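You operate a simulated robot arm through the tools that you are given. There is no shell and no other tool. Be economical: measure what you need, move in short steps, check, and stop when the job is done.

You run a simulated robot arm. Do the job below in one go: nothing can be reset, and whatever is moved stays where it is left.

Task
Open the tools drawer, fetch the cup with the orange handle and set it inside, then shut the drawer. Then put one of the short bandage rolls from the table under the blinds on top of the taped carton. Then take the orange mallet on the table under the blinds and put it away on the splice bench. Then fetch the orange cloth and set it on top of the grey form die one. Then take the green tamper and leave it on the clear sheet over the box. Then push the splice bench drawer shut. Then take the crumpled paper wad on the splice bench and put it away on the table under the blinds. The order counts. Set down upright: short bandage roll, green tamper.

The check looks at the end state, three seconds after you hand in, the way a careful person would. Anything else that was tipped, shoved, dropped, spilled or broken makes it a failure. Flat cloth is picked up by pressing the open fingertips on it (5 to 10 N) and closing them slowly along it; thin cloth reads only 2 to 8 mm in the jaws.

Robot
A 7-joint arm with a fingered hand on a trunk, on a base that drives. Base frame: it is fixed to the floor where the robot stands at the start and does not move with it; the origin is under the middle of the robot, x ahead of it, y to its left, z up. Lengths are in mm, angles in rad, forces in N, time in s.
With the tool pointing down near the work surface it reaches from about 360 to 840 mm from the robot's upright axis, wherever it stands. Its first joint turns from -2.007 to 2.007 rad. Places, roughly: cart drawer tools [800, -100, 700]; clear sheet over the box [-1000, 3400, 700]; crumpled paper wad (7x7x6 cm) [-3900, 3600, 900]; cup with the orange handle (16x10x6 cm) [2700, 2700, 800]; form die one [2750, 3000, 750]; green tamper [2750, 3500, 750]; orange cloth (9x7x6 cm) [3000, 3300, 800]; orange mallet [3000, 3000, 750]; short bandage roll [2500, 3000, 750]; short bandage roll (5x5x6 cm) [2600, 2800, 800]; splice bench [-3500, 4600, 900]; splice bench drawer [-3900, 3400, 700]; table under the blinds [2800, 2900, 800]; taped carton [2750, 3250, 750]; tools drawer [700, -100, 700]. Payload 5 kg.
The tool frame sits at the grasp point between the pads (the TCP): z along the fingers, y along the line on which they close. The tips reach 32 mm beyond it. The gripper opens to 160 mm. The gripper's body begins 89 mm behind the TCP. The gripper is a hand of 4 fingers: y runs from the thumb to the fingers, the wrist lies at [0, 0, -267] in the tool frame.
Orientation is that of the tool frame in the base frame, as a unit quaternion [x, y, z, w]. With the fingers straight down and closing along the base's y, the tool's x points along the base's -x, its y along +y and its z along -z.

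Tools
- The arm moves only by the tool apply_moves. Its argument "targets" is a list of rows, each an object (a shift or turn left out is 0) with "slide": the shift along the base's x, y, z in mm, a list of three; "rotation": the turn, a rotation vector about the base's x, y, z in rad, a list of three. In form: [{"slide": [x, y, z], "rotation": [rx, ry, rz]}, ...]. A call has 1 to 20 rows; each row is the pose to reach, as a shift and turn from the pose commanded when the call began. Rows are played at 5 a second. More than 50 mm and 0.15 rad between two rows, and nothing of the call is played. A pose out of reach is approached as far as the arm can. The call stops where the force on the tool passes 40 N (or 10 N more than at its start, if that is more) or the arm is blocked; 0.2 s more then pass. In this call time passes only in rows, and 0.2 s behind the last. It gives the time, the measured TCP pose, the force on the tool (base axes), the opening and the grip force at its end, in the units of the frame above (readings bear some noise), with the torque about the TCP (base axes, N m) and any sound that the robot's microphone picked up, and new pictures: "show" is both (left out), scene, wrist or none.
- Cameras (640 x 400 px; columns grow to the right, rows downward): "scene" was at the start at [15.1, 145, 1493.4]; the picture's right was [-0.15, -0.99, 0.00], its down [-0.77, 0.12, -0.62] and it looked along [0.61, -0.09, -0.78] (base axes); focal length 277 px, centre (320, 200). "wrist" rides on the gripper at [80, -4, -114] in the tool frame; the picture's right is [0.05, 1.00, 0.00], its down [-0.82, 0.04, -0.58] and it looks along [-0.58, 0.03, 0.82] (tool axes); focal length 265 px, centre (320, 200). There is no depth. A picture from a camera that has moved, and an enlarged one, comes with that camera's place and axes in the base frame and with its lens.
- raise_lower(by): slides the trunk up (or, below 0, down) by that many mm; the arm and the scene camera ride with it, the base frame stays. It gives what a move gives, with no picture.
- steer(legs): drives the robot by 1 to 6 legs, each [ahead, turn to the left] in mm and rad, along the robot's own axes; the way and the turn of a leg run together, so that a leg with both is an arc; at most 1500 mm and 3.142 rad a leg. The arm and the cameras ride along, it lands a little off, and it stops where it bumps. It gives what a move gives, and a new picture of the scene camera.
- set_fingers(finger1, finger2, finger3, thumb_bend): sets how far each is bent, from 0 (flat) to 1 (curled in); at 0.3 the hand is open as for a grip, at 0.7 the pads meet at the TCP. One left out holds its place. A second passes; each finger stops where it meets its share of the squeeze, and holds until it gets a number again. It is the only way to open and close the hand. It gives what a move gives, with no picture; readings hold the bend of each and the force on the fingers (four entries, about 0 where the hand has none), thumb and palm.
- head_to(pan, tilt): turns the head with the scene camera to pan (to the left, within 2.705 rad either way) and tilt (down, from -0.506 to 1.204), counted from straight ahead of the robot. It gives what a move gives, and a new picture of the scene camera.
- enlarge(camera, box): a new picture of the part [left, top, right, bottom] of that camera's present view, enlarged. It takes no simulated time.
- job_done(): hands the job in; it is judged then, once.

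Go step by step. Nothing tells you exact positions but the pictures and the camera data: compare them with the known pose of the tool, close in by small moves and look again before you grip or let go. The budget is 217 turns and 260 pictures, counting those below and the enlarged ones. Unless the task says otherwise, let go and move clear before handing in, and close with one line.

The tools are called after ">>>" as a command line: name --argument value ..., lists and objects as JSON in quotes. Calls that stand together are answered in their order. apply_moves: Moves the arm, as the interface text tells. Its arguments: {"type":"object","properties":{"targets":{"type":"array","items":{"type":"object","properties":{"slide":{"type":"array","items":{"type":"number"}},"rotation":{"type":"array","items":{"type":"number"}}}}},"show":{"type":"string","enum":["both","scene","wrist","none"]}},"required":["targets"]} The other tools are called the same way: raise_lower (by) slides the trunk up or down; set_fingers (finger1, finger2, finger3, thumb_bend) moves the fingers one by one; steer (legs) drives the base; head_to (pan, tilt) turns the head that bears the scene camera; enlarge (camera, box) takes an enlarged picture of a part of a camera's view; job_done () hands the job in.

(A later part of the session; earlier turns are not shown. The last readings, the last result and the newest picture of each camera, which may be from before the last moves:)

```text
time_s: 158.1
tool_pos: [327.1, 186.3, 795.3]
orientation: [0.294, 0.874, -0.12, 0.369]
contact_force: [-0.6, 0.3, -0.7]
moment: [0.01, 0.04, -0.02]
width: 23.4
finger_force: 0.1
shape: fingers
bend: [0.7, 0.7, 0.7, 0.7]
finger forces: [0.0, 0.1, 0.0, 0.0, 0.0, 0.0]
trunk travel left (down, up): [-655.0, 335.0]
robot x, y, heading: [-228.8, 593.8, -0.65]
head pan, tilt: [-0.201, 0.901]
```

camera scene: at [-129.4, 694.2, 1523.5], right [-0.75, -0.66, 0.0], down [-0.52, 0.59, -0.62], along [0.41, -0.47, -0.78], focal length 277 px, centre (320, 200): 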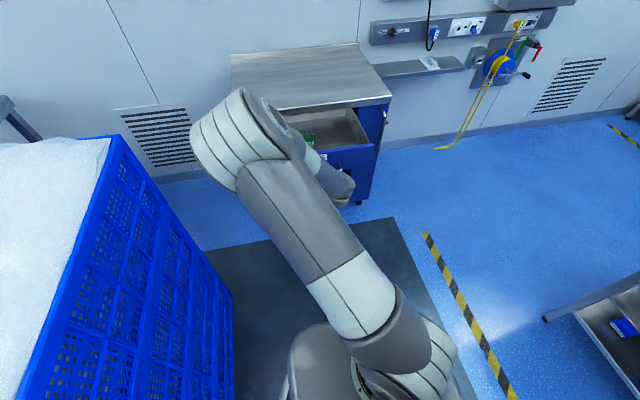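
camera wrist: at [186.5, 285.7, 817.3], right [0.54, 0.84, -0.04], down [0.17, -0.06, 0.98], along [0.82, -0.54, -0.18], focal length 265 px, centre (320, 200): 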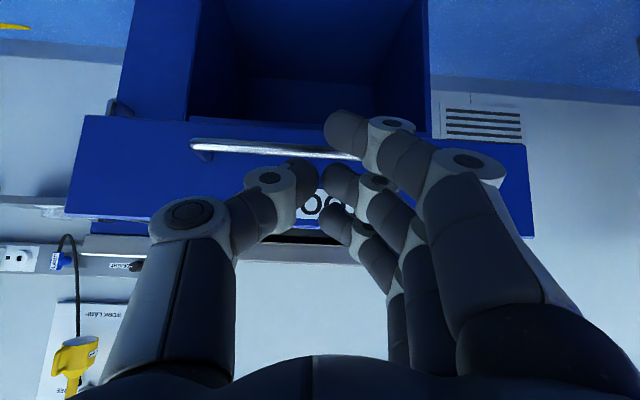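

Clear now. I push forward along the cart normal.

>>> apply_moves --targets '[{"slide": [20, -15, 0]}, {"slide": [40, -30, 0]}, {"slide": [60, -44, 0]}, {"slide": [80, -59, 0]}, {"slide": [100, -74, 0]}, {"slide": [120, -89, 0]}, {"slide": [141, -103, 0]}, {"slide": [161, -118, 0]}, {"slide": [181, -133, 0]}, {"slide": [201, -148, 0]}, {"slide": [222, -163, 0]}]'

```text
time_s: 160.5
tool_pos: [548.0, 21.2, 795.3]
orientation: [0.293, 0.874, -0.12, 0.37]
contact_force: [-0.1, 0.1, 0.1]
moment: [-0.01, -0.02, 0.0]
width: 23.5
finger_force: 0.1
shape: fingers
bend: [0.7, 0.7, 0.7, 0.7]
finger forces: [0.0, 0.0, 0.1, 0.0, 0.0, 0.1]
trunk travel left (down, up): [-655.0, 335.0]
robot x, y, heading: [-225.7, 592.7, -0.65]
head pan, tilt: [-0.201, 0.901]
camera scene: at [-129.3, 694.1, 1523.4], right [-0.75, -0.66, 0.0], down [-0.52, 0.59, -0.62], along [0.41, -0.47, -0.78], focal length 277 px, centre (320, 200)
camera wrist: at [436.0, 101.8, 818.4], right [0.57, 0.82, -0.03], down [0.15, -0.07, 0.99], along [0.81, -0.57, -0.16], focal length 265 px, centre (320, 200)
```

scene: 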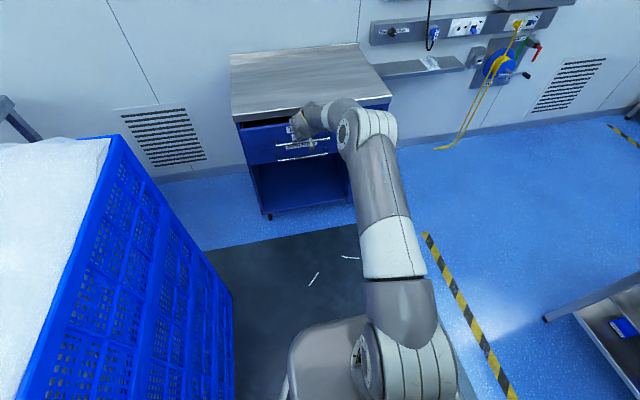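
wrist: 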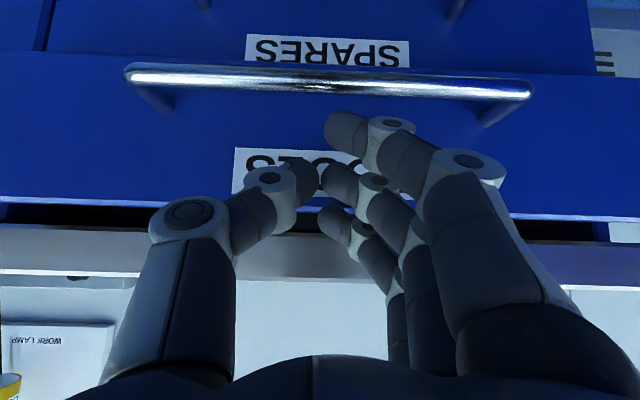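

Almost closed. I push on to the stop in small steps.

>>> apply_moves --targets '[{"slide": [16, -12, 0]}, {"slide": [32, -24, 0]}, {"slide": [40, -30, 0]}, {"slide": [48, -36, 0]}, {"slide": [56, -41, 0]}, {"slide": [64, -47, 0]}]'

```text
time_s: 161.5
tool_pos: [595.0, -1.9, 788.8]
orientation: [0.291, 0.877, -0.115, 0.364]
contact_force: [-9.9, 10.9, 1.2]
moment: [-0.24, -0.15, 0.23]
width: 23.7
finger_force: 7.6
shape: fingers
bend: [0.7, 0.7, 0.78, 0.7]
finger forces: [0.0, 0.1, 15.5, 0.0, 0.0, 0.0]
trunk travel left (down, up): [-655.0, 335.0]
robot x, y, heading: [-227.2, 589.8, -0.643]
head pan, tilt: [-0.201, 0.901]
stopped in row 4: the force on the tool passed its limit at 50 N (the readings are from after the stop); the commanded pose is now the measured one
camera scene: at [-131.9, 696.4, 1523.4], right [-0.75, -0.66, 0.0], down [-0.52, 0.59, -0.62], along [0.41, -0.47, -0.78], focal length 277 px, centre (320, 200)
camera wrist: at [481.4, 77.9, 812.7], right [0.57, 0.82, -0.02], down [0.16, -0.08, 0.98], along [0.81, -0.56, -0.17], focal length 265 px, centre (320, 200)
```

scene: 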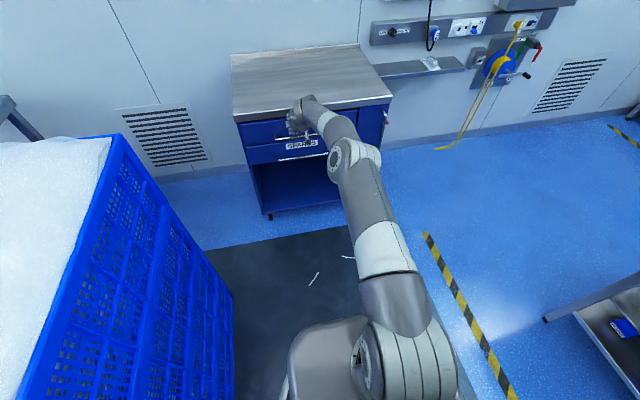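
wrist: 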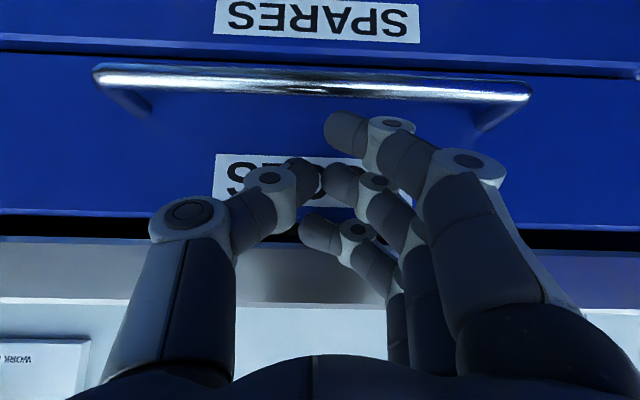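

The drawer reached a stop. I back off and check that it's flush.

>>> apply_moves --targets '[{"slide": [-24, 18, 0]}, {"slide": [-48, 36, 0]}, {"slide": [-72, 54, 10]}, {"slide": [-97, 71, 20]}, {"slide": [-121, 89, 30]}, {"slide": [-145, 107, 40]}]'

>>> enlarge --camera "scene" --box '[210, 70, 410, 230]'

```text
time_s: 162.9
tool_pos: [449.0, 103.0, 828.7]
orientation: [0.292, 0.877, -0.114, 0.363]
contact_force: [0.0, 0.1, -0.1]
moment: [-0.02, 0.0, 0.0]
width: 23.3
finger_force: 0.1
shape: fingers
bend: [0.7, 0.7, 0.7, 0.7]
finger forces: [0.0, 0.1, 0.0, 0.0, 0.0, 0.0]
trunk travel left (down, up): [-655.0, 335.0]
robot x, y, heading: [-227.8, 587.7, -0.648]
head pan, tilt: [-0.201, 0.901]
camera scene: at [-130.5, 695.4, 1523.4], right [-0.75, -0.66, 0.0], down [-0.52, 0.59, -0.62], along [0.41, -0.47, -0.78], focal length 277 px, centre (320, 200)
camera wrist: at [336.1, 181.9, 853.7], right [0.57, 0.82, -0.03], down [0.16, -0.08, 0.98], along [0.81, -0.56, -0.17], focal length 265 px, centre (320, 200)
```

scene: 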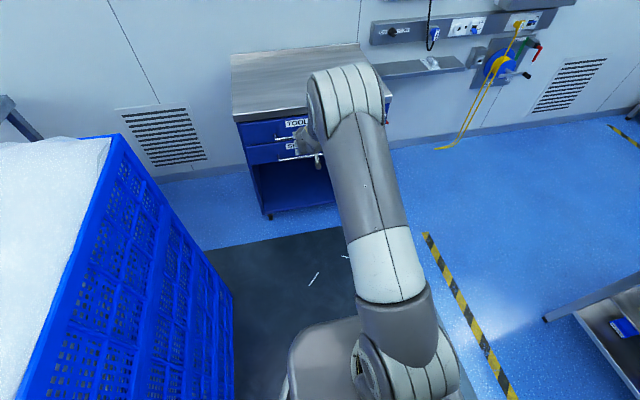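
wrist: 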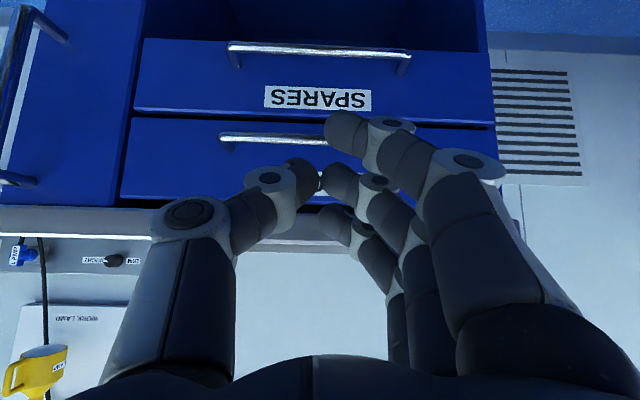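

```text
2.50 times, centred on (310, 150) of scene
camera zoom: at [-130.5, 695.4, 1523.4], right [-0.75, -0.66, 0.0], down [-0.52, 0.59, -0.62], along [0.41, -0.47, -0.78], focal length 693 px, centre (345, 325)
```

zoom: 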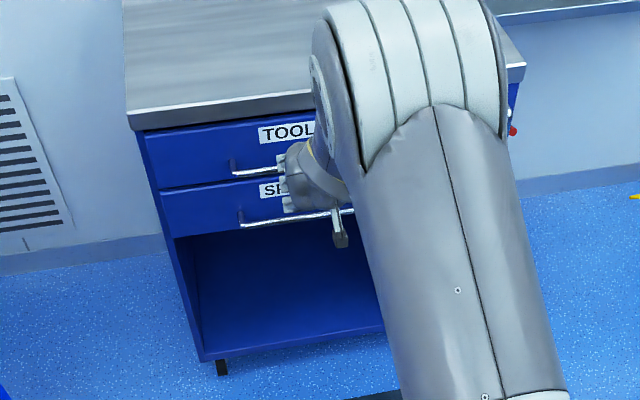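

The drawer is flush again with the cup inside. I bring the hand back to pointing down and drive back to the table.

>>> apply_moves --targets '[{"slide": [-33, 23, 10], "rotation": [0.052, 0.07, 0]}, {"slide": [-66, 46, 20], "rotation": [0.105, 0.139, 0]}, {"slide": [-99, 68, 30], "rotation": [0.157, 0.209, 0]}, {"slide": [-132, 91, 40], "rotation": [0.21, 0.279, 0]}, {"slide": [-165, 114, 50], "rotation": [0.262, 0.348, 0]}, {"slide": [-198, 137, 60], "rotation": [0.315, 0.418, 0]}, {"slide": [-231, 160, 70], "rotation": [0.367, 0.488, 0]}, {"slide": [-264, 183, 80], "rotation": [0.42, 0.557, 0]}, {"slide": [-297, 205, 90], "rotation": [0.472, 0.627, 0]}]' --show "none"

>>> raise_lower --by 140

>>> steer --legs '[[-470, 0], [0, 1.6], [1500, 0], [600, 0], [0, -0.285], [1459, 0]]'

```text
time_s: 164.9
tool_pos: [153.9, 309.2, 919.2]
orientation: [0.319, 0.948, 0.007, 0.001]
contact_force: [-0.8, 1.0, -0.3]
moment: [0.03, -0.01, 0.01]
width: 23.7
finger_force: 0.0
shape: fingers
bend: [0.7, 0.7, 0.7, 0.7]
finger forces: [0.0, 0.1, 0.1, 0.1, 0.1, 0.0]
trunk travel left (down, up): [-655.0, 335.0]
robot x, y, heading: [-229.4, 593.0, -0.645]
head pan, tilt: [-0.201, 0.901]
```

```text
time_s: 166.6
tool_pos: [153.1, 308.2, 1059.4]
orientation: [0.318, 0.948, 0.006, 0.002]
contact_force: [0.2, 0.9, 0.0]
moment: [0.02, 0.0, 0.0]
width: 24.0
finger_force: 0.0
shape: fingers
bend: [0.7, 0.7, 0.7, 0.7]
finger forces: [0.0, 0.0, 0.1, 0.1, 0.1, 0.0]
trunk travel left (down, up): [-795.0, 195.0]
robot x, y, heading: [-225.9, 593.3, -0.651]
head pan, tilt: [-0.201, 0.901]
```

```text
time_s: 191.3
tool_pos: [2079.2, 3892.3, 1060.0]
orientation: [-0.344, 0.939, 0.005, -0.003]
contact_force: [-0.5, 0.2, 0.8]
moment: [-0.03, 0.01, -0.01]
width: 23.6
finger_force: 0.1
shape: fingers
bend: [0.7, 0.7, 0.7, 0.7]
finger forces: [0.0, 0.0, 0.0, 0.0, 0.0, 0.0]
trunk travel left (down, up): [-795.0, 195.0]
robot x, y, heading: [1717.8, 3585.9, 0.704]
head pan, tilt: [-0.201, 0.901]
camera scene: at [1638.8, 3699.9, 1663.4], right [0.48, -0.88, 0.0], down [-0.69, -0.38, -0.62], along [0.54, 0.3, -0.78], focal length 277 px, centre (320, 200)
```

scene: 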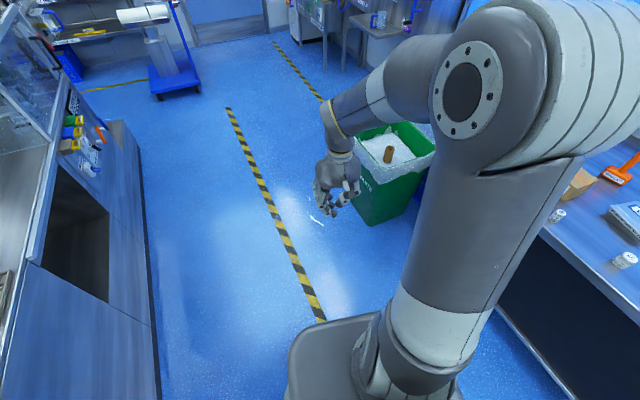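

I'm near the table. I move into a spot that reaches both roll and carton, facing the table.

>>> steer --legs '[[0, -0.534], [199, 0], [0, -0.804], [350, 0]]'

>>> head_to --pan 0.1 --tilt 0.8

>>> enlarge --camera "wrist" --box '[0, 0, 640, 400]'

```text
time_s: 198.4
tool_pos: [2594.8, 3127.2, 1058.6]
orientation: [0.313, 0.95, 0.006, -0.001]
contact_force: [-0.2, -0.1, -1.0]
moment: [0.03, 0.0, 0.02]
width: 23.7
finger_force: 0.0
shape: fingers
bend: [0.7, 0.7, 0.7, 0.7]
finger forces: [0.0, 0.0, 0.1, 0.0, 0.1, 0.0]
trunk travel left (down, up): [-795.0, 195.0]
robot x, y, heading: [2209.8, 3407.6, -0.636]
head pan, tilt: [-0.201, 0.901]
camera scene: at [2305.8, 3510.9, 1663.4], right [-0.74, -0.67, 0.0], down [-0.53, 0.58, -0.62], along [0.42, -0.46, -0.78], focal length 277 px, centre (320, 200)
```

scene: 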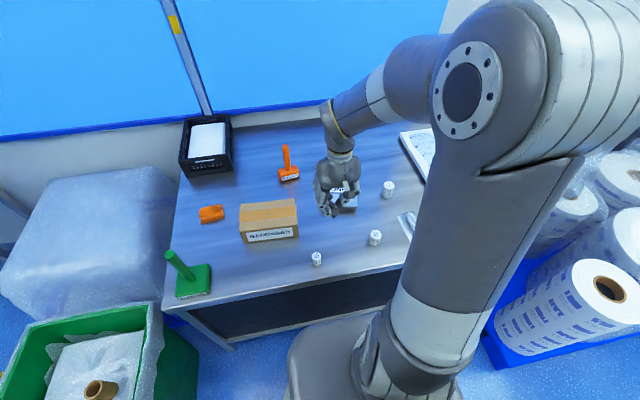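

```text
time_s: 199.2
tool_pos: [2593.8, 3127.7, 1060.2]
orientation: [0.314, 0.95, 0.005, 0.001]
contact_force: [-0.3, 0.4, -0.2]
moment: [-0.03, 0.01, 0.01]
width: 23.6
finger_force: 0.1
shape: fingers
bend: [0.7, 0.7, 0.7, 0.7]
finger forces: [0.1, 0.0, 0.0, 0.0, 0.0, 0.1]
trunk travel left (down, up): [-795.0, 195.0]
robot x, y, heading: [2209.9, 3407.7, -0.635]
head pan, tilt: [0.099, 0.799]
camera scene: at [2323.8, 3526.2, 1671.3], right [-0.51, -0.86, 0.0], down [-0.62, 0.37, -0.7], along [0.6, -0.36, -0.72], focal length 277 px, centre (320, 200)
```

scene: 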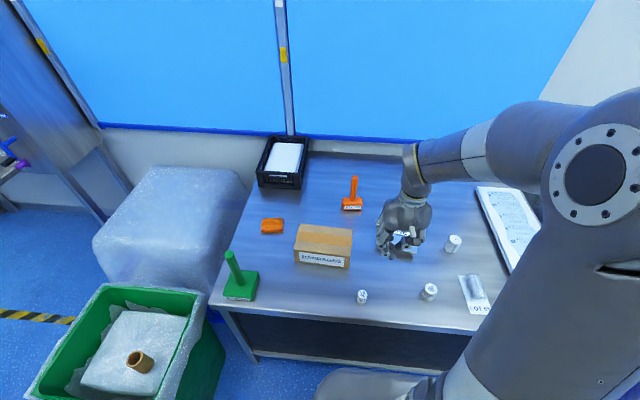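

```text
1.00 times, centred on (320, 200) of wrist (not enlarged: the box is as wide or as high as the picture)
camera zoom: at [2526.4, 3172.6, 1173.6], right [0.55, 0.83, 0.01], down [0.68, -0.46, 0.58], along [0.49, -0.31, -0.82], focal length 265 px, centre (320, 200)
```

zoom: 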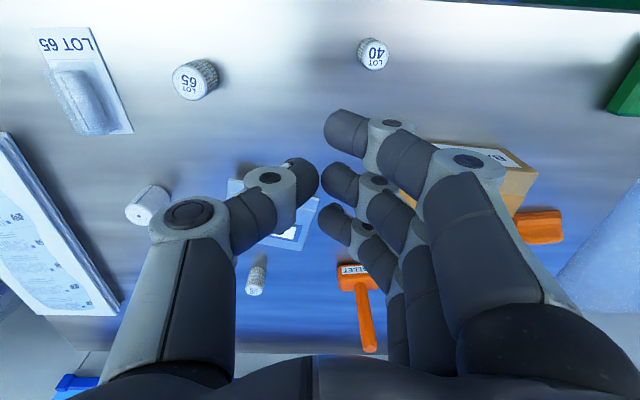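

>>> enlarge --camera "scene" --box '[200, 120, 480, 320]'

```text
2.00 times, centred on (340, 220) of scene
camera zoom: at [2323.8, 3526.2, 1671.3], right [-0.51, -0.86, 0.0], down [-0.62, 0.37, -0.7], along [0.6, -0.36, -0.72], focal length 554 px, centre (280, 160)
```

zoom: 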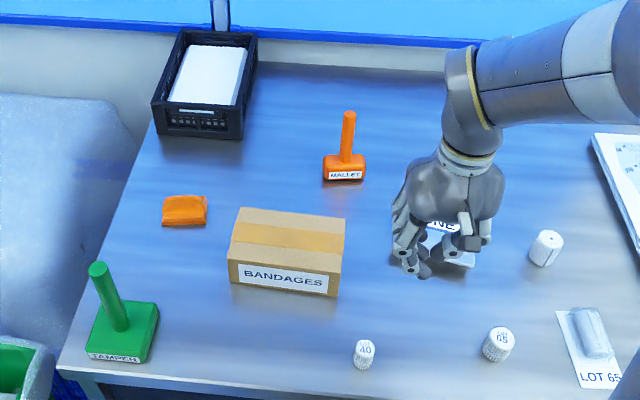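

Positions: roll LOT 65 at (2498,3008). I go over it with half-open fingers and lower.

>>> set_fingers --finger1 0.42 --finger2 0.42 --finger3 0.42 --thumb_bend 0.42

>>> apply_moves --targets '[{"slide": [-24, -30, 0]}, {"slide": [-48, -60, 0]}, {"slide": [-72, -90, 0]}, {"slide": [-96, -120, 0]}]' --show "none"

>>> raise_lower --by -140

>>> enlarge --camera "wrist" --box '[0, 0, 640, 400]'

```text
time_s: 200.2
tool_pos: [2594.2, 3128.5, 1059.5]
orientation: [0.314, 0.95, 0.005, 0.001]
contact_force: [-1.0, -0.2, -0.5]
moment: [0.02, -0.01, -0.01]
width: 122.4
finger_force: 0.0
shape: fingers
bend: [0.42, 0.42, 0.42, 0.42]
finger forces: [0.1, 0.0, 0.0, 0.1, 0.0, 0.1]
trunk travel left (down, up): [-795.0, 195.0]
robot x, y, heading: [2212.3, 3403.4, -0.634]
head pan, tilt: [0.099, 0.799]
```

```text
time_s: 201.2
tool_pos: [2497.9, 3007.7, 1057.7]
orientation: [0.312, 0.95, 0.006, 0.001]
contact_force: [0.3, 0.1, 0.3]
moment: [0.03, 0.0, -0.01]
width: 122.7
finger_force: 0.0
shape: fingers
bend: [0.42, 0.42, 0.42, 0.42]
finger forces: [0.0, 0.1, 0.0, 0.0, 0.1, 0.0]
trunk travel left (down, up): [-795.0, 195.0]
robot x, y, heading: [2209.6, 3407.4, -0.638]
head pan, tilt: [0.099, 0.799]
```

```text
time_s: 202.9
tool_pos: [2498.7, 3008.6, 917.7]
orientation: [0.313, 0.95, 0.005, 0.0]
contact_force: [-0.4, -0.3, -0.1]
moment: [-0.03, 0.03, -0.02]
width: 122.6
finger_force: 0.0
shape: fingers
bend: [0.42, 0.42, 0.42, 0.42]
finger forces: [0.1, 0.0, 0.0, 0.0, 0.0, 0.0]
trunk travel left (down, up): [-655.0, 335.0]
robot x, y, heading: [2209.8, 3406.0, -0.633]
head pan, tilt: [0.099, 0.799]
```

```text
1.00 times, centred on (320, 200) of wrist (not enlarged: the box is as wide or as high as the picture)
camera zoom: at [2430.0, 3053.2, 1032.4], right [0.55, 0.83, 0.01], down [0.68, -0.46, 0.58], along [0.49, -0.31, -0.82], focal length 265 px, centre (320, 200)
```

zoom: 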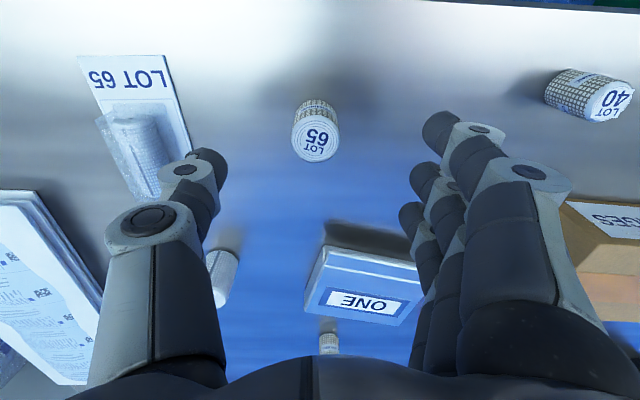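

>>> enlarge --camera "wrist" --box '[200, 60, 440, 260]'

>>> enlarge --camera "scene" --box '[330, 220, 510, 320]'

```text
2.00 times, centred on (320, 160) of wrist
camera zoom: at [2430.0, 3053.2, 1032.4], right [0.55, 0.83, 0.01], down [0.68, -0.46, 0.58], along [0.49, -0.31, -0.82], focal length 531 px, centre (320, 280)
```

zoom: 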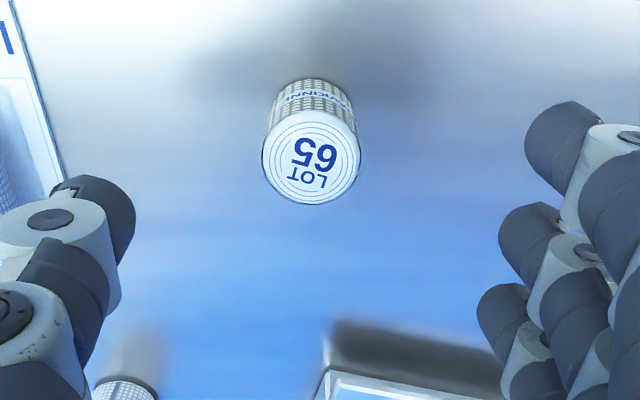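

```text
3.56 times, centred on (420, 270) of scene
camera zoom: at [2323.6, 3526.3, 1531.4], right [-0.51, -0.86, 0.0], down [-0.62, 0.37, -0.7], along [0.6, -0.36, -0.72], focal length 986 px, centre (-36, -49)
```

zoom: 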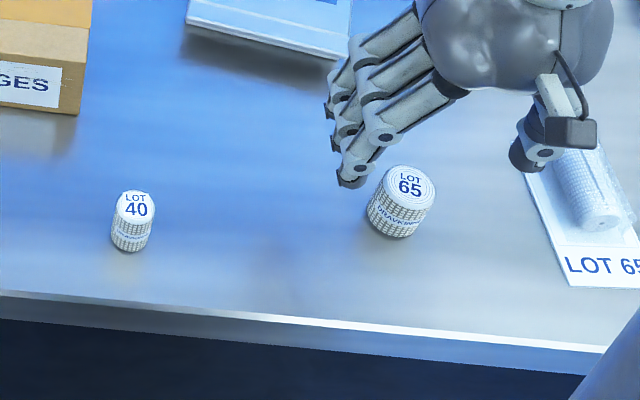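

The roll is 40 mm wide, top at z≈830, right below the TCP. I descend.

>>> apply_moves --targets '[{"slide": [1, -2, -30]}, {"slide": [1, -2, -60]}, {"slide": [1, -2, -85]}, {"slide": [1, -2, -97]}]' --show "wrist"

>>> apply_moves --targets '[{"slide": [0, 0, -3]}, {"slide": [0, 0, -6]}]' --show "none"

```text
time_s: 203.9
tool_pos: [2498.6, 3006.2, 821.7]
orientation: [0.313, 0.95, 0.005, 0.0]
contact_force: [0.1, 0.7, -0.4]
moment: [0.02, -0.01, 0.03]
width: 123.1
finger_force: 0.2
shape: fingers
bend: [0.42, 0.42, 0.42, 0.42]
finger forces: [0.0, 0.0, 0.0, 0.0, 0.1, 0.0]
trunk travel left (down, up): [-655.0, 335.0]
robot x, y, heading: [2209.8, 3404.2, -0.635]
head pan, tilt: [0.099, 0.799]
camera wrist: at [2430.0, 3050.5, 936.7], right [0.55, 0.83, 0.01], down [0.68, -0.46, 0.58], along [0.49, -0.31, -0.82], focal length 265 px, centre (320, 200)
```

wrist: 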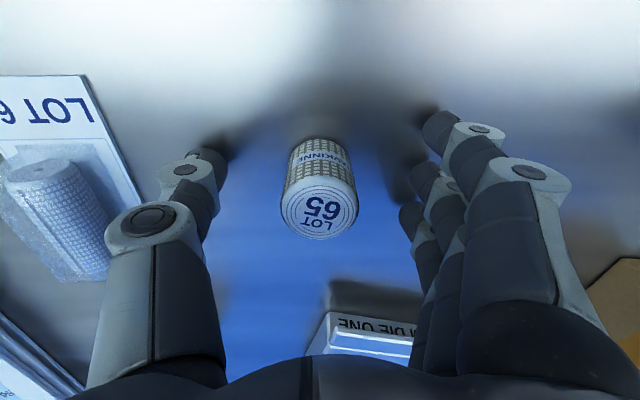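

```text
time_s: 204.5
tool_pos: [2499.4, 3006.5, 818.3]
orientation: [0.313, 0.95, 0.004, 0.003]
contact_force: [1.2, 8.9, 31.8]
moment: [-1.67, 1.48, -0.3]
width: 124.6
finger_force: 16.3
shape: fingers
bend: [0.42, 0.42, 0.42, 0.42]
finger forces: [0.0, 0.1, 0.0, 0.0, 31.9, 0.0]
trunk travel left (down, up): [-655.0, 335.0]
robot x, y, heading: [2208.2, 3407.9, -0.633]
head pan, tilt: [0.099, 0.799]
```

Table surface is at z≈786. I rise 6 mm and close on the roll.

>>> apply_moves --targets '[{"slide": [0, 0, 6]}]' --show "none"

>>> set_fingers --finger1 0.58 --finger2 0.58 --finger3 0.58 --thumb_bend 0.58

>>> set_fingers --finger1 0.66 --finger2 0.66 --finger3 0.66 --thumb_bend 0.66

>>> enlarge --camera "wrist" --box '[0, 0, 640, 400]'

```text
time_s: 204.9
tool_pos: [2497.7, 3006.3, 820.7]
orientation: [0.312, 0.95, 0.006, 0.001]
contact_force: [0.6, 0.2, -0.4]
moment: [-0.02, -0.03, 0.0]
width: 123.3
finger_force: 0.1
shape: fingers
bend: [0.42, 0.42, 0.42, 0.42]
finger forces: [0.0, 0.1, 0.1, 0.1, 0.1, 0.1]
trunk travel left (down, up): [-655.0, 335.0]
robot x, y, heading: [2207.9, 3405.9, -0.634]
head pan, tilt: [0.099, 0.799]
```

```text
time_s: 205.9
tool_pos: [2499.1, 3007.3, 821.9]
orientation: [0.313, 0.95, 0.005, 0.001]
contact_force: [1.2, -1.0, 0.3]
moment: [-0.02, 0.0, 0.0]
width: 65.2
finger_force: 0.4
shape: fingers
bend: [0.57, 0.57, 0.57, 0.57]
finger forces: [0.0, 0.1, 0.0, 0.1, 0.2, 0.1]
trunk travel left (down, up): [-655.0, 335.0]
robot x, y, heading: [2208.9, 3403.2, -0.631]
head pan, tilt: [0.099, 0.799]
```

```text
time_s: 206.9
tool_pos: [2498.0, 3007.3, 822.2]
orientation: [0.313, 0.95, 0.005, 0.0]
contact_force: [0.7, -0.2, -0.4]
moment: [0.0, 0.01, -0.03]
width: 40.5
finger_force: 7.0
shape: fingers
bend: [0.66, 0.61, 0.66, 0.64]
finger forces: [0.0, 6.6, 0.1, 0.0, 6.5, 0.0]
trunk travel left (down, up): [-655.0, 335.0]
robot x, y, heading: [2209.7, 3404.7, -0.636]
head pan, tilt: [0.099, 0.799]
```

```text
1.00 times, centred on (320, 200) of wrist (not enlarged: the box is as wide or as high as the picture)
camera zoom: at [2430.5, 3051.4, 935.9], right [0.55, 0.83, 0.01], down [0.68, -0.46, 0.58], along [0.49, -0.31, -0.82], focal length 265 px, centre (320, 200)
```

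zoom: 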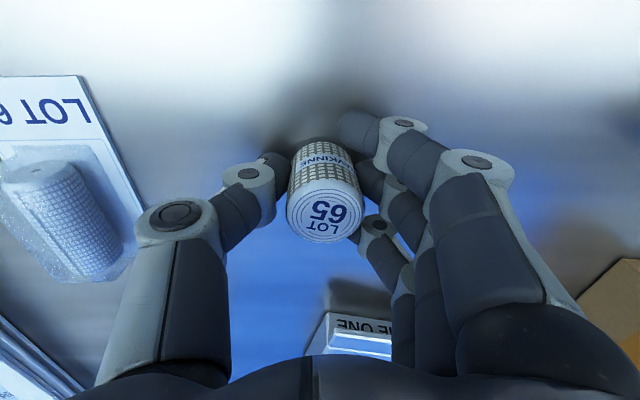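

Held between middle finger and thumb. I squeeze a bit more and lift.

>>> set_fingers --finger2 0.66 --thumb_bend 0.69

>>> apply_moves --targets '[{"slide": [0, 0, 8]}, {"slide": [0, 0, 25]}, {"slide": [0, 0, 50]}, {"slide": [0, 0, 80]}, {"slide": [0, 0, 110]}, {"slide": [0, 0, 140]}]' --show "both"

```text
time_s: 207.9
tool_pos: [2498.2, 3006.2, 821.7]
orientation: [0.313, 0.95, 0.006, 0.0]
contact_force: [0.3, 0.4, 0.0]
moment: [-0.04, 0.0, -0.02]
width: 37.5
finger_force: 8.3
shape: fingers
bend: [0.66, 0.6, 0.66, 0.66]
finger forces: [0.1, 8.1, 0.2, 0.1, 8.0, 0.0]
trunk travel left (down, up): [-655.0, 335.0]
robot x, y, heading: [2206.6, 3408.6, -0.635]
head pan, tilt: [0.099, 0.799]
```

```text
time_s: 209.3
tool_pos: [2499.2, 3005.5, 962.3]
orientation: [0.313, 0.95, 0.006, 0.001]
contact_force: [-0.1, -0.5, -0.6]
moment: [-0.01, -0.01, 0.03]
width: 37.2
finger_force: 7.8
shape: fingers
bend: [0.66, 0.6, 0.66, 0.66]
finger forces: [0.1, 8.0, 0.3, 0.1, 8.0, 0.1]
trunk travel left (down, up): [-655.0, 335.0]
robot x, y, heading: [2207.0, 3407.0, -0.634]
head pan, tilt: [0.099, 0.799]
camera scene: at [2323.6, 3526.5, 1531.3], right [-0.51, -0.86, 0.0], down [-0.62, 0.37, -0.7], along [0.6, -0.36, -0.72], focal length 277 px, centre (320, 200)
camera wrist: at [2431.4, 3050.7, 1076.5], right [0.55, 0.83, 0.01], down [0.68, -0.46, 0.58], along [0.49, -0.31, -0.82], focal length 265 px, centre (320, 200)
```

scene: 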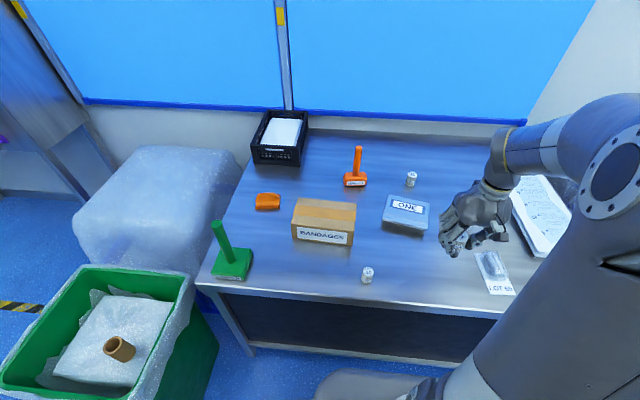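
wrist: 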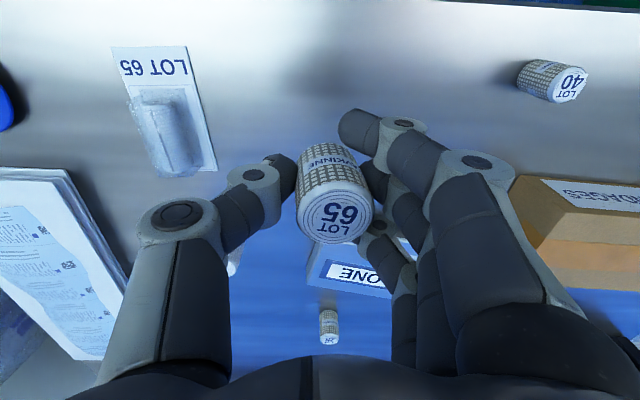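

Roll lifted. I look closely at the carton to place its top.

>>> enlarge --camera "scene" --box '[200, 130, 440, 290]'

>>> apply_moves --targets '[{"slide": [25, 34, 0]}, {"slide": [50, 68, 0]}, {"slide": [75, 102, 0]}, {"slide": [100, 136, 0]}, {"slide": [125, 160, 0]}]' --show "wrist"

```text
2.50 times, centred on (320, 210) of scene
camera zoom: at [2323.6, 3526.5, 1531.3], right [-0.51, -0.86, 0.0], down [-0.62, 0.37, -0.7], along [0.6, -0.36, -0.72], focal length 693 px, centre (320, 175)
```

zoom: 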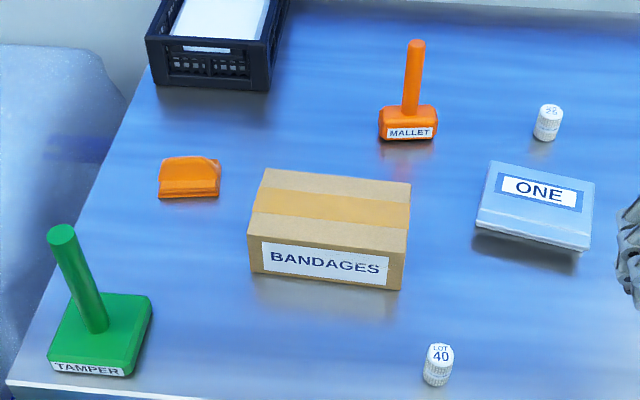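

```text
time_s: 210.5
tool_pos: [2625.4, 3166.5, 957.5]
orientation: [0.314, 0.95, 0.006, 0.001]
contact_force: [0.4, -0.8, -0.2]
moment: [-0.01, 0.02, 0.01]
width: 37.4
finger_force: 8.3
shape: fingers
bend: [0.66, 0.6, 0.66, 0.66]
finger forces: [0.0, 7.9, 0.3, 0.1, 7.9, 0.0]
trunk travel left (down, up): [-655.0, 335.0]
robot x, y, heading: [2210.4, 3402.7, -0.629]
head pan, tilt: [0.099, 0.799]
camera wrist: at [2556.6, 3211.5, 1072.9], right [0.55, 0.83, 0.01], down [0.68, -0.46, 0.58], along [0.49, -0.31, -0.82], focal length 265 px, centre (320, 200)
```

wrist: 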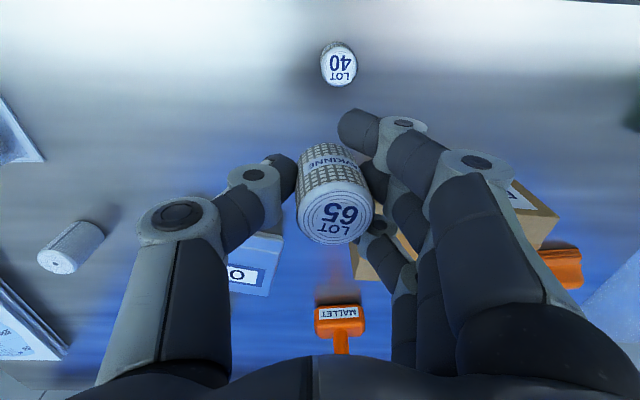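

Carton top is about z≈900, centre (2809,3221). I rise and move the roll above it.

>>> apply_moves --targets '[{"slide": [0, 0, 30]}, {"slide": [0, 0, 60]}, {"slide": [40, 12, 60]}, {"slide": [80, 24, 60]}, {"slide": [120, 36, 60]}, {"slide": [155, 47, 60]}, {"slide": [184, 55, 60]}]'

>>> enlarge --camera "scene" --box '[240, 120, 440, 280]'

```text
time_s: 212.1
tool_pos: [2806.6, 3221.6, 1018.8]
orientation: [0.313, 0.95, 0.005, 0.0]
contact_force: [1.3, -0.7, 0.4]
moment: [-0.02, 0.0, -0.06]
width: 37.1
finger_force: 8.4
shape: fingers
bend: [0.66, 0.6, 0.66, 0.67]
finger forces: [0.0, 7.9, 0.4, 0.0, 8.0, 0.1]
trunk travel left (down, up): [-655.0, 335.0]
robot x, y, heading: [2211.3, 3408.1, -0.631]
head pan, tilt: [0.099, 0.799]
camera scene: at [2324.4, 3526.4, 1531.2], right [-0.51, -0.86, 0.0], down [-0.62, 0.37, -0.7], along [0.6, -0.36, -0.72], focal length 277 px, centre (320, 200)
camera wrist: at [2739.5, 3265.6, 1132.8], right [0.55, 0.83, 0.01], down [0.68, -0.46, 0.58], along [0.48, -0.31, -0.82], focal length 265 px, centre (320, 200)
```

scene: 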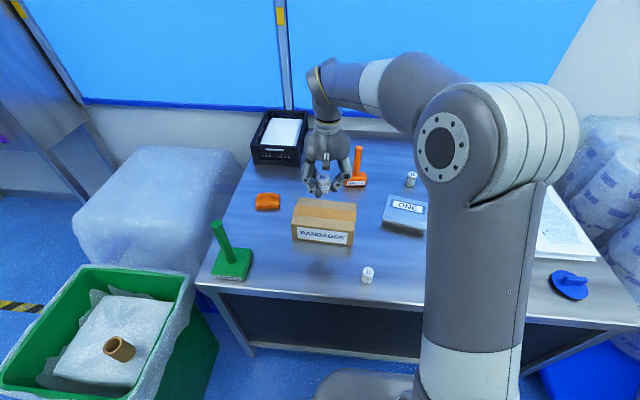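
wrist: 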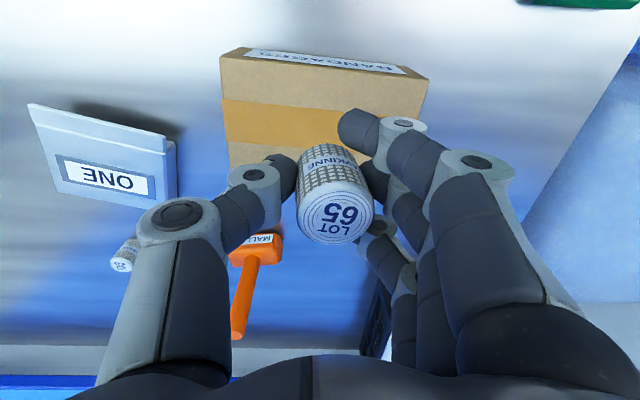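

```text
2.50 times, centred on (340, 200) of scene
camera zoom: at [2324.4, 3526.4, 1531.2], right [-0.51, -0.86, 0.0], down [-0.62, 0.37, -0.7], along [0.6, -0.36, -0.72], focal length 693 px, centre (270, 200)
```

zoom: 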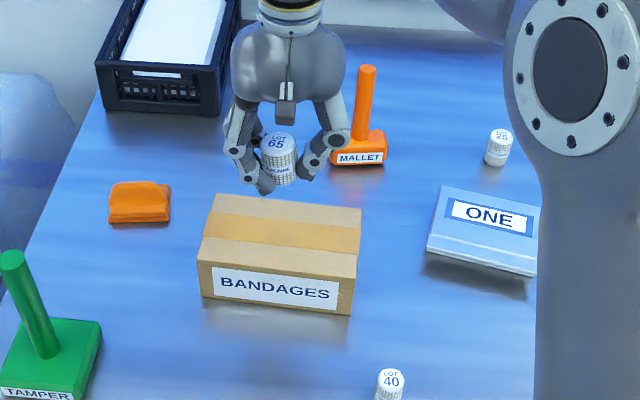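

The roll sits over the middle of the carton top. I descend, then feel for contact.

>>> apply_moves --targets '[{"slide": [0, 0, -25]}, {"slide": [0, 0, -50]}, {"slide": [0, 0, -62]}]' --show "wrist"

>>> apply_moves --targets '[{"slide": [0, 0, -3]}, {"slide": [0, 0, -6]}]' --show "none"

>>> apply_moves --targets '[{"slide": [0, 0, -2]}, {"slide": [0, 0, -4]}]' --show "wrist"

```text
time_s: 212.9
tool_pos: [2806.8, 3220.0, 957.5]
orientation: [0.313, 0.95, 0.005, 0.0]
contact_force: [-0.7, -0.3, 0.0]
moment: [-0.01, 0.04, 0.01]
width: 37.2
finger_force: 8.3
shape: fingers
bend: [0.66, 0.6, 0.66, 0.67]
finger forces: [0.1, 7.7, 0.4, 0.0, 8.0, 0.0]
trunk travel left (down, up): [-655.0, 335.0]
robot x, y, heading: [2208.3, 3405.4, -0.631]
head pan, tilt: [0.099, 0.799]
camera wrist: at [2739.2, 3265.2, 1072.6], right [0.55, 0.83, 0.01], down [0.68, -0.46, 0.58], along [0.48, -0.31, -0.82], focal length 265 px, centre (320, 200)
```

wrist: 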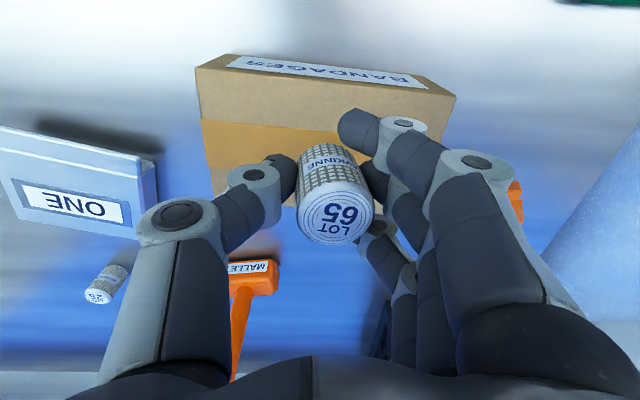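

```text
time_s: 213.5
tool_pos: [2808.3, 3221.4, 951.9]
orientation: [0.313, 0.95, 0.005, 0.001]
contact_force: [0.3, 0.1, 0.0]
moment: [0.05, 0.04, -0.07]
width: 37.1
finger_force: 8.2
shape: fingers
bend: [0.66, 0.6, 0.66, 0.67]
finger forces: [0.0, 7.7, 0.3, 0.0, 8.0, 0.0]
trunk travel left (down, up): [-655.0, 335.0]
robot x, y, heading: [2208.4, 3406.1, -0.637]
head pan, tilt: [0.099, 0.799]
```

```text
time_s: 214.1
tool_pos: [2807.5, 3221.8, 948.2]
orientation: [0.313, 0.95, 0.006, 0.001]
contact_force: [-0.5, 0.0, 0.2]
moment: [0.0, -0.01, 0.02]
width: 37.3
finger_force: 8.4
shape: fingers
bend: [0.66, 0.6, 0.66, 0.67]
finger forces: [0.1, 7.8, 0.3, 0.0, 7.9, 0.0]
trunk travel left (down, up): [-655.0, 335.0]
robot x, y, heading: [2209.6, 3404.5, -0.632]
head pan, tilt: [0.099, 0.799]
camera wrist: at [2739.3, 3265.8, 1063.2], right [0.55, 0.83, 0.01], down [0.68, -0.46, 0.58], along [0.49, -0.31, -0.82], focal length 265 px, centre (320, 200)
```

wrist: 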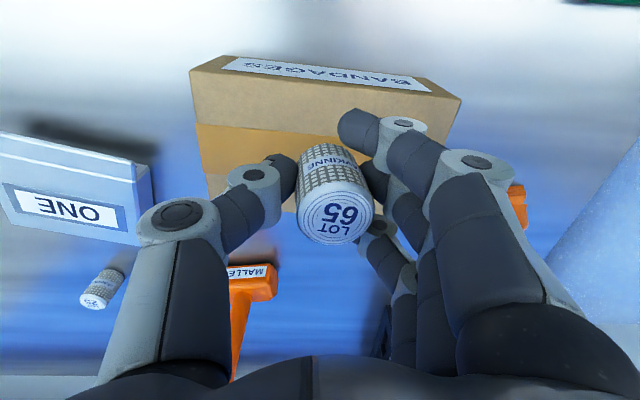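

Re-triangulating, the carton top is nearer z≈880. I continue down in small steps.

>>> apply_moves --targets '[{"slide": [1, -1, -8]}, {"slide": [2, -1, -16]}, {"slide": [3, -2, -22]}]' --show "none"

>>> apply_moves --targets '[{"slide": [0, 0, -2]}, {"slide": [0, 0, -4]}]' --show "none"

>>> apply_moves --targets '[{"slide": [0, 0, -2]}, {"slide": [0, 0, -4]}]' --show "wrist"

```text
time_s: 214.9
tool_pos: [2811.4, 3219.7, 927.8]
orientation: [0.314, 0.949, 0.005, 0.0]
contact_force: [0.0, 0.2, -1.1]
moment: [-0.03, 0.0, 0.02]
width: 37.1
finger_force: 7.7
shape: fingers
bend: [0.66, 0.6, 0.66, 0.67]
finger forces: [0.1, 7.9, 0.3, 0.0, 7.9, 0.1]
trunk travel left (down, up): [-655.0, 335.0]
robot x, y, heading: [2210.6, 3407.0, -0.633]
head pan, tilt: [0.099, 0.799]
```

```text
time_s: 215.5
tool_pos: [2811.6, 3219.7, 922.8]
orientation: [0.312, 0.95, 0.005, 0.001]
contact_force: [0.2, -0.3, 0.3]
moment: [-0.01, 0.0, -0.03]
width: 37.2
finger_force: 8.1
shape: fingers
bend: [0.66, 0.6, 0.66, 0.67]
finger forces: [0.0, 7.8, 0.3, 0.0, 7.8, 0.1]
trunk travel left (down, up): [-655.0, 335.0]
robot x, y, heading: [2204.3, 3407.8, -0.637]
head pan, tilt: [0.099, 0.799]
```

```text
time_s: 216.1
tool_pos: [2810.4, 3218.9, 918.3]
orientation: [0.314, 0.949, 0.005, 0.001]
contact_force: [-0.2, 0.1, -0.4]
moment: [0.01, -0.03, -0.02]
width: 37.4
finger_force: 8.2
shape: fingers
bend: [0.66, 0.6, 0.66, 0.67]
finger forces: [0.0, 7.8, 0.2, 0.0, 7.9, 0.0]
trunk travel left (down, up): [-655.0, 335.0]
robot x, y, heading: [2205.7, 3405.1, -0.642]
head pan, tilt: [0.099, 0.799]
camera wrist: at [2742.7, 3264.3, 1033.3], right [0.55, 0.83, 0.01], down [0.68, -0.46, 0.58], along [0.49, -0.31, -0.82], focal length 265 px, centre (320, 200)
```

wrist: 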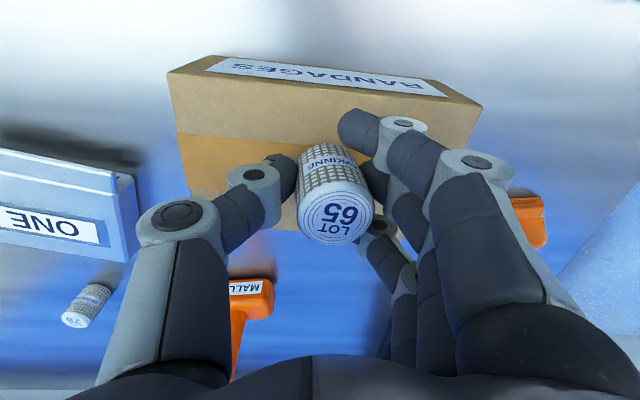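

>>> apply_moves --targets '[{"slide": [1, -1, -5]}, {"slide": [2, -1, -10]}]' --show "none"

>>> apply_moves --targets '[{"slide": [0, 0, -2]}, {"slide": [0, 0, -4]}]' --show "none"

>>> apply_moves --targets '[{"slide": [0, 0, -2]}, {"slide": [0, 0, -3]}]' --show "none"

```text
time_s: 216.7
tool_pos: [2813.3, 3219.2, 909.1]
orientation: [0.313, 0.95, 0.005, 0.001]
contact_force: [0.0, -0.7, 0.2]
moment: [-0.01, 0.0, -0.02]
width: 37.6
finger_force: 7.7
shape: fingers
bend: [0.66, 0.6, 0.66, 0.67]
finger forces: [0.1, 7.7, 0.3, 0.0, 7.9, 0.1]
trunk travel left (down, up): [-655.0, 335.0]
robot x, y, heading: [2210.6, 3405.9, -0.637]
head pan, tilt: [0.099, 0.799]
```

```text
time_s: 217.3
tool_pos: [2812.2, 3219.5, 904.4]
orientation: [0.313, 0.95, 0.006, 0.002]
contact_force: [0.2, -0.9, 0.3]
moment: [0.0, 0.04, 0.0]
width: 37.3
finger_force: 8.2
shape: fingers
bend: [0.66, 0.6, 0.66, 0.67]
finger forces: [0.0, 7.8, 0.3, 0.0, 7.9, 0.0]
trunk travel left (down, up): [-655.0, 335.0]
robot x, y, heading: [2209.2, 3405.9, -0.637]
head pan, tilt: [0.099, 0.799]
```

```text
time_s: 217.9
tool_pos: [2812.5, 3218.5, 901.4]
orientation: [0.313, 0.95, 0.006, 0.001]
contact_force: [-0.3, -0.7, 0.0]
moment: [-0.03, 0.03, 0.01]
width: 37.1
finger_force: 8.3
shape: fingers
bend: [0.66, 0.6, 0.66, 0.67]
finger forces: [0.1, 7.8, 0.3, 0.1, 7.8, 0.0]
trunk travel left (down, up): [-655.0, 335.0]
robot x, y, heading: [2206.4, 3407.4, -0.635]
head pan, tilt: [0.099, 0.799]
```

>>> apply_moves --targets '[{"slide": [0, 0, -2]}, {"slide": [0, 0, -4]}]' --show "none"

>>> apply_moves --targets '[{"slide": [0, 0, -2]}, {"slide": [0, 0, -4]}]' --show "none"

>>> enlarge --camera "scene" --box '[240, 120, 440, 280]'

```text
time_s: 218.5
tool_pos: [2814.0, 3218.3, 898.5]
orientation: [0.312, 0.95, 0.006, 0.002]
contact_force: [-1.4, -0.1, 7.4]
moment: [0.17, -0.12, 0.05]
width: 37.2
finger_force: 10.5
shape: fingers
bend: [0.66, 0.61, 0.66, 0.67]
finger forces: [0.0, 10.3, 0.3, 0.0, 9.7, 0.0]
trunk travel left (down, up): [-655.0, 335.0]
robot x, y, heading: [2208.6, 3402.3, -0.639]
head pan, tilt: [0.099, 0.799]
```

```text
time_s: 219.1
tool_pos: [2812.7, 3218.6, 896.7]
orientation: [0.313, 0.95, 0.006, 0.004]
contact_force: [1.6, -1.1, 32.0]
moment: [0.52, -0.36, -0.03]
width: 37.4
finger_force: 21.8
shape: fingers
bend: [0.66, 0.64, 0.66, 0.67]
finger forces: [0.0, 26.0, 0.4, 0.0, 16.6, 0.1]
trunk travel left (down, up): [-655.0, 335.0]
robot x, y, heading: [2211.7, 3403.1, -0.635]
head pan, tilt: [0.099, 0.799]
```

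```text
2.50 times, centred on (340, 200) of scene
camera zoom: at [2321.2, 3526.9, 1531.9], right [-0.51, -0.86, 0.0], down [-0.62, 0.37, -0.7], along [0.6, -0.36, -0.72], focal length 693 px, centre (270, 200)
```

zoom: 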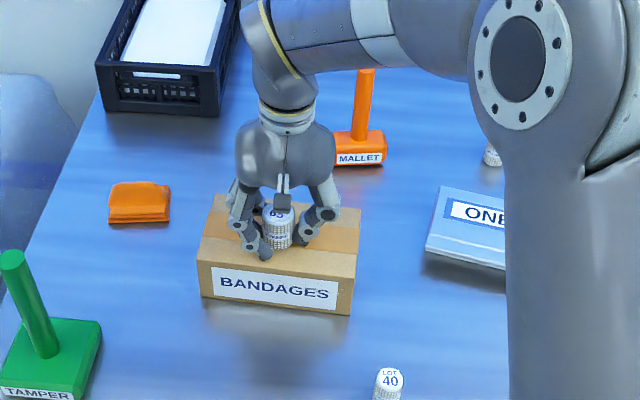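

Roll is standing on the carton. I relieve pressure and open gently.

>>> apply_moves --targets '[{"slide": [0, 0, 3]}]' --show "none"

>>> set_fingers --finger1 0.56 --finger2 0.56 --finger3 0.56 --thumb_bend 0.6

>>> set_fingers --finger1 0.45 --finger2 0.45 --finger3 0.45 --thumb_bend 0.45

>>> apply_moves --targets '[{"slide": [0, 0, 10]}, {"slide": [0, 0, 30]}, {"slide": [0, 0, 60]}, {"slide": [0, 0, 100]}, {"slide": [0, 0, 140]}]'

```text
time_s: 219.5
tool_pos: [2812.5, 3219.2, 898.3]
orientation: [0.312, 0.95, 0.006, 0.002]
contact_force: [4.2, -1.9, 24.9]
moment: [0.67, -0.54, -0.12]
width: 36.9
finger_force: 17.9
shape: fingers
bend: [0.66, 0.64, 0.66, 0.67]
finger forces: [0.0, 25.1, 0.6, 0.1, 9.9, 0.0]
trunk travel left (down, up): [-655.0, 335.0]
robot x, y, heading: [2210.4, 3406.7, -0.633]
head pan, tilt: [0.099, 0.799]
```

```text
time_s: 220.5
tool_pos: [2812.3, 3217.2, 898.4]
orientation: [0.313, 0.95, 0.005, 0.002]
contact_force: [0.5, -5.7, 39.4]
moment: [0.04, -0.14, -0.08]
width: 49.5
finger_force: 20.1
shape: fingers
bend: [0.6, 0.59, 0.6, 0.62]
finger forces: [7.1, 10.1, 5.7, 0.0, 16.4, 0.0]
trunk travel left (down, up): [-655.0, 335.0]
robot x, y, heading: [2205.9, 3405.8, -0.638]
head pan, tilt: [0.099, 0.799]
```

```text
time_s: 221.5
tool_pos: [2812.9, 3219.9, 898.4]
orientation: [0.312, 0.95, 0.005, 0.002]
contact_force: [9.4, 8.5, 35.3]
moment: [0.07, -0.13, 0.28]
width: 82.5
finger_force: 17.8
shape: fingers
bend: [0.44, 0.45, 0.45, 0.6]
finger forces: [3.0, 2.8, 2.6, 0.1, 27.6, 0.0]
trunk travel left (down, up): [-655.0, 335.0]
robot x, y, heading: [2208.9, 3405.7, -0.631]
head pan, tilt: [0.099, 0.799]
```

```text
time_s: 222.7
tool_pos: [2812.7, 3219.4, 1036.9]
orientation: [0.313, 0.95, 0.005, 0.0]
contact_force: [0.2, 0.8, -1.3]
moment: [-0.02, 0.01, -0.01]
width: 111.2
finger_force: 0.0
shape: fingers
bend: [0.45, 0.45, 0.45, 0.45]
finger forces: [0.0, 0.1, 0.0, 0.1, 0.0, 0.0]
trunk travel left (down, up): [-655.0, 335.0]
robot x, y, heading: [2208.4, 3407.0, -0.637]
head pan, tilt: [0.099, 0.799]
camera scene: at [2323.4, 3526.6, 1531.3], right [-0.51, -0.86, 0.0], down [-0.62, 0.37, -0.7], along [0.6, -0.36, -0.72], focal length 277 px, centre (320, 200)
camera wrist: at [2745.2, 3263.5, 1151.4], right [0.55, 0.83, 0.01], down [0.68, -0.46, 0.58], along [0.49, -0.31, -0.82], focal length 265 px, centre (320, 200)
```

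scene: 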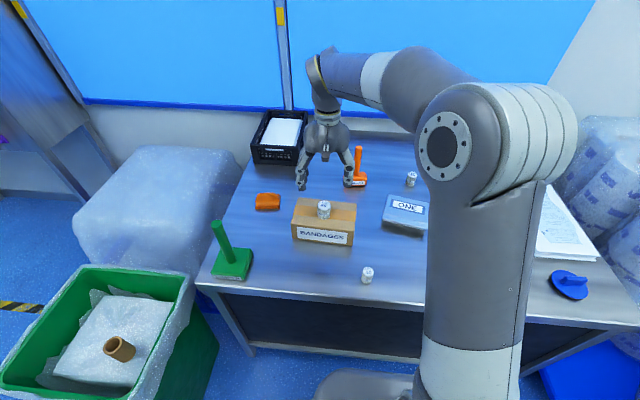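
wrist: 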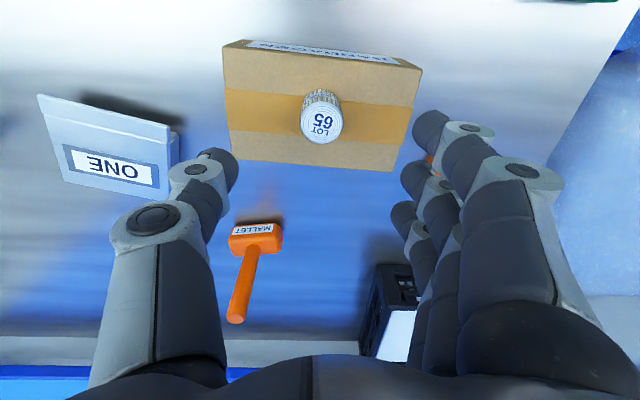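

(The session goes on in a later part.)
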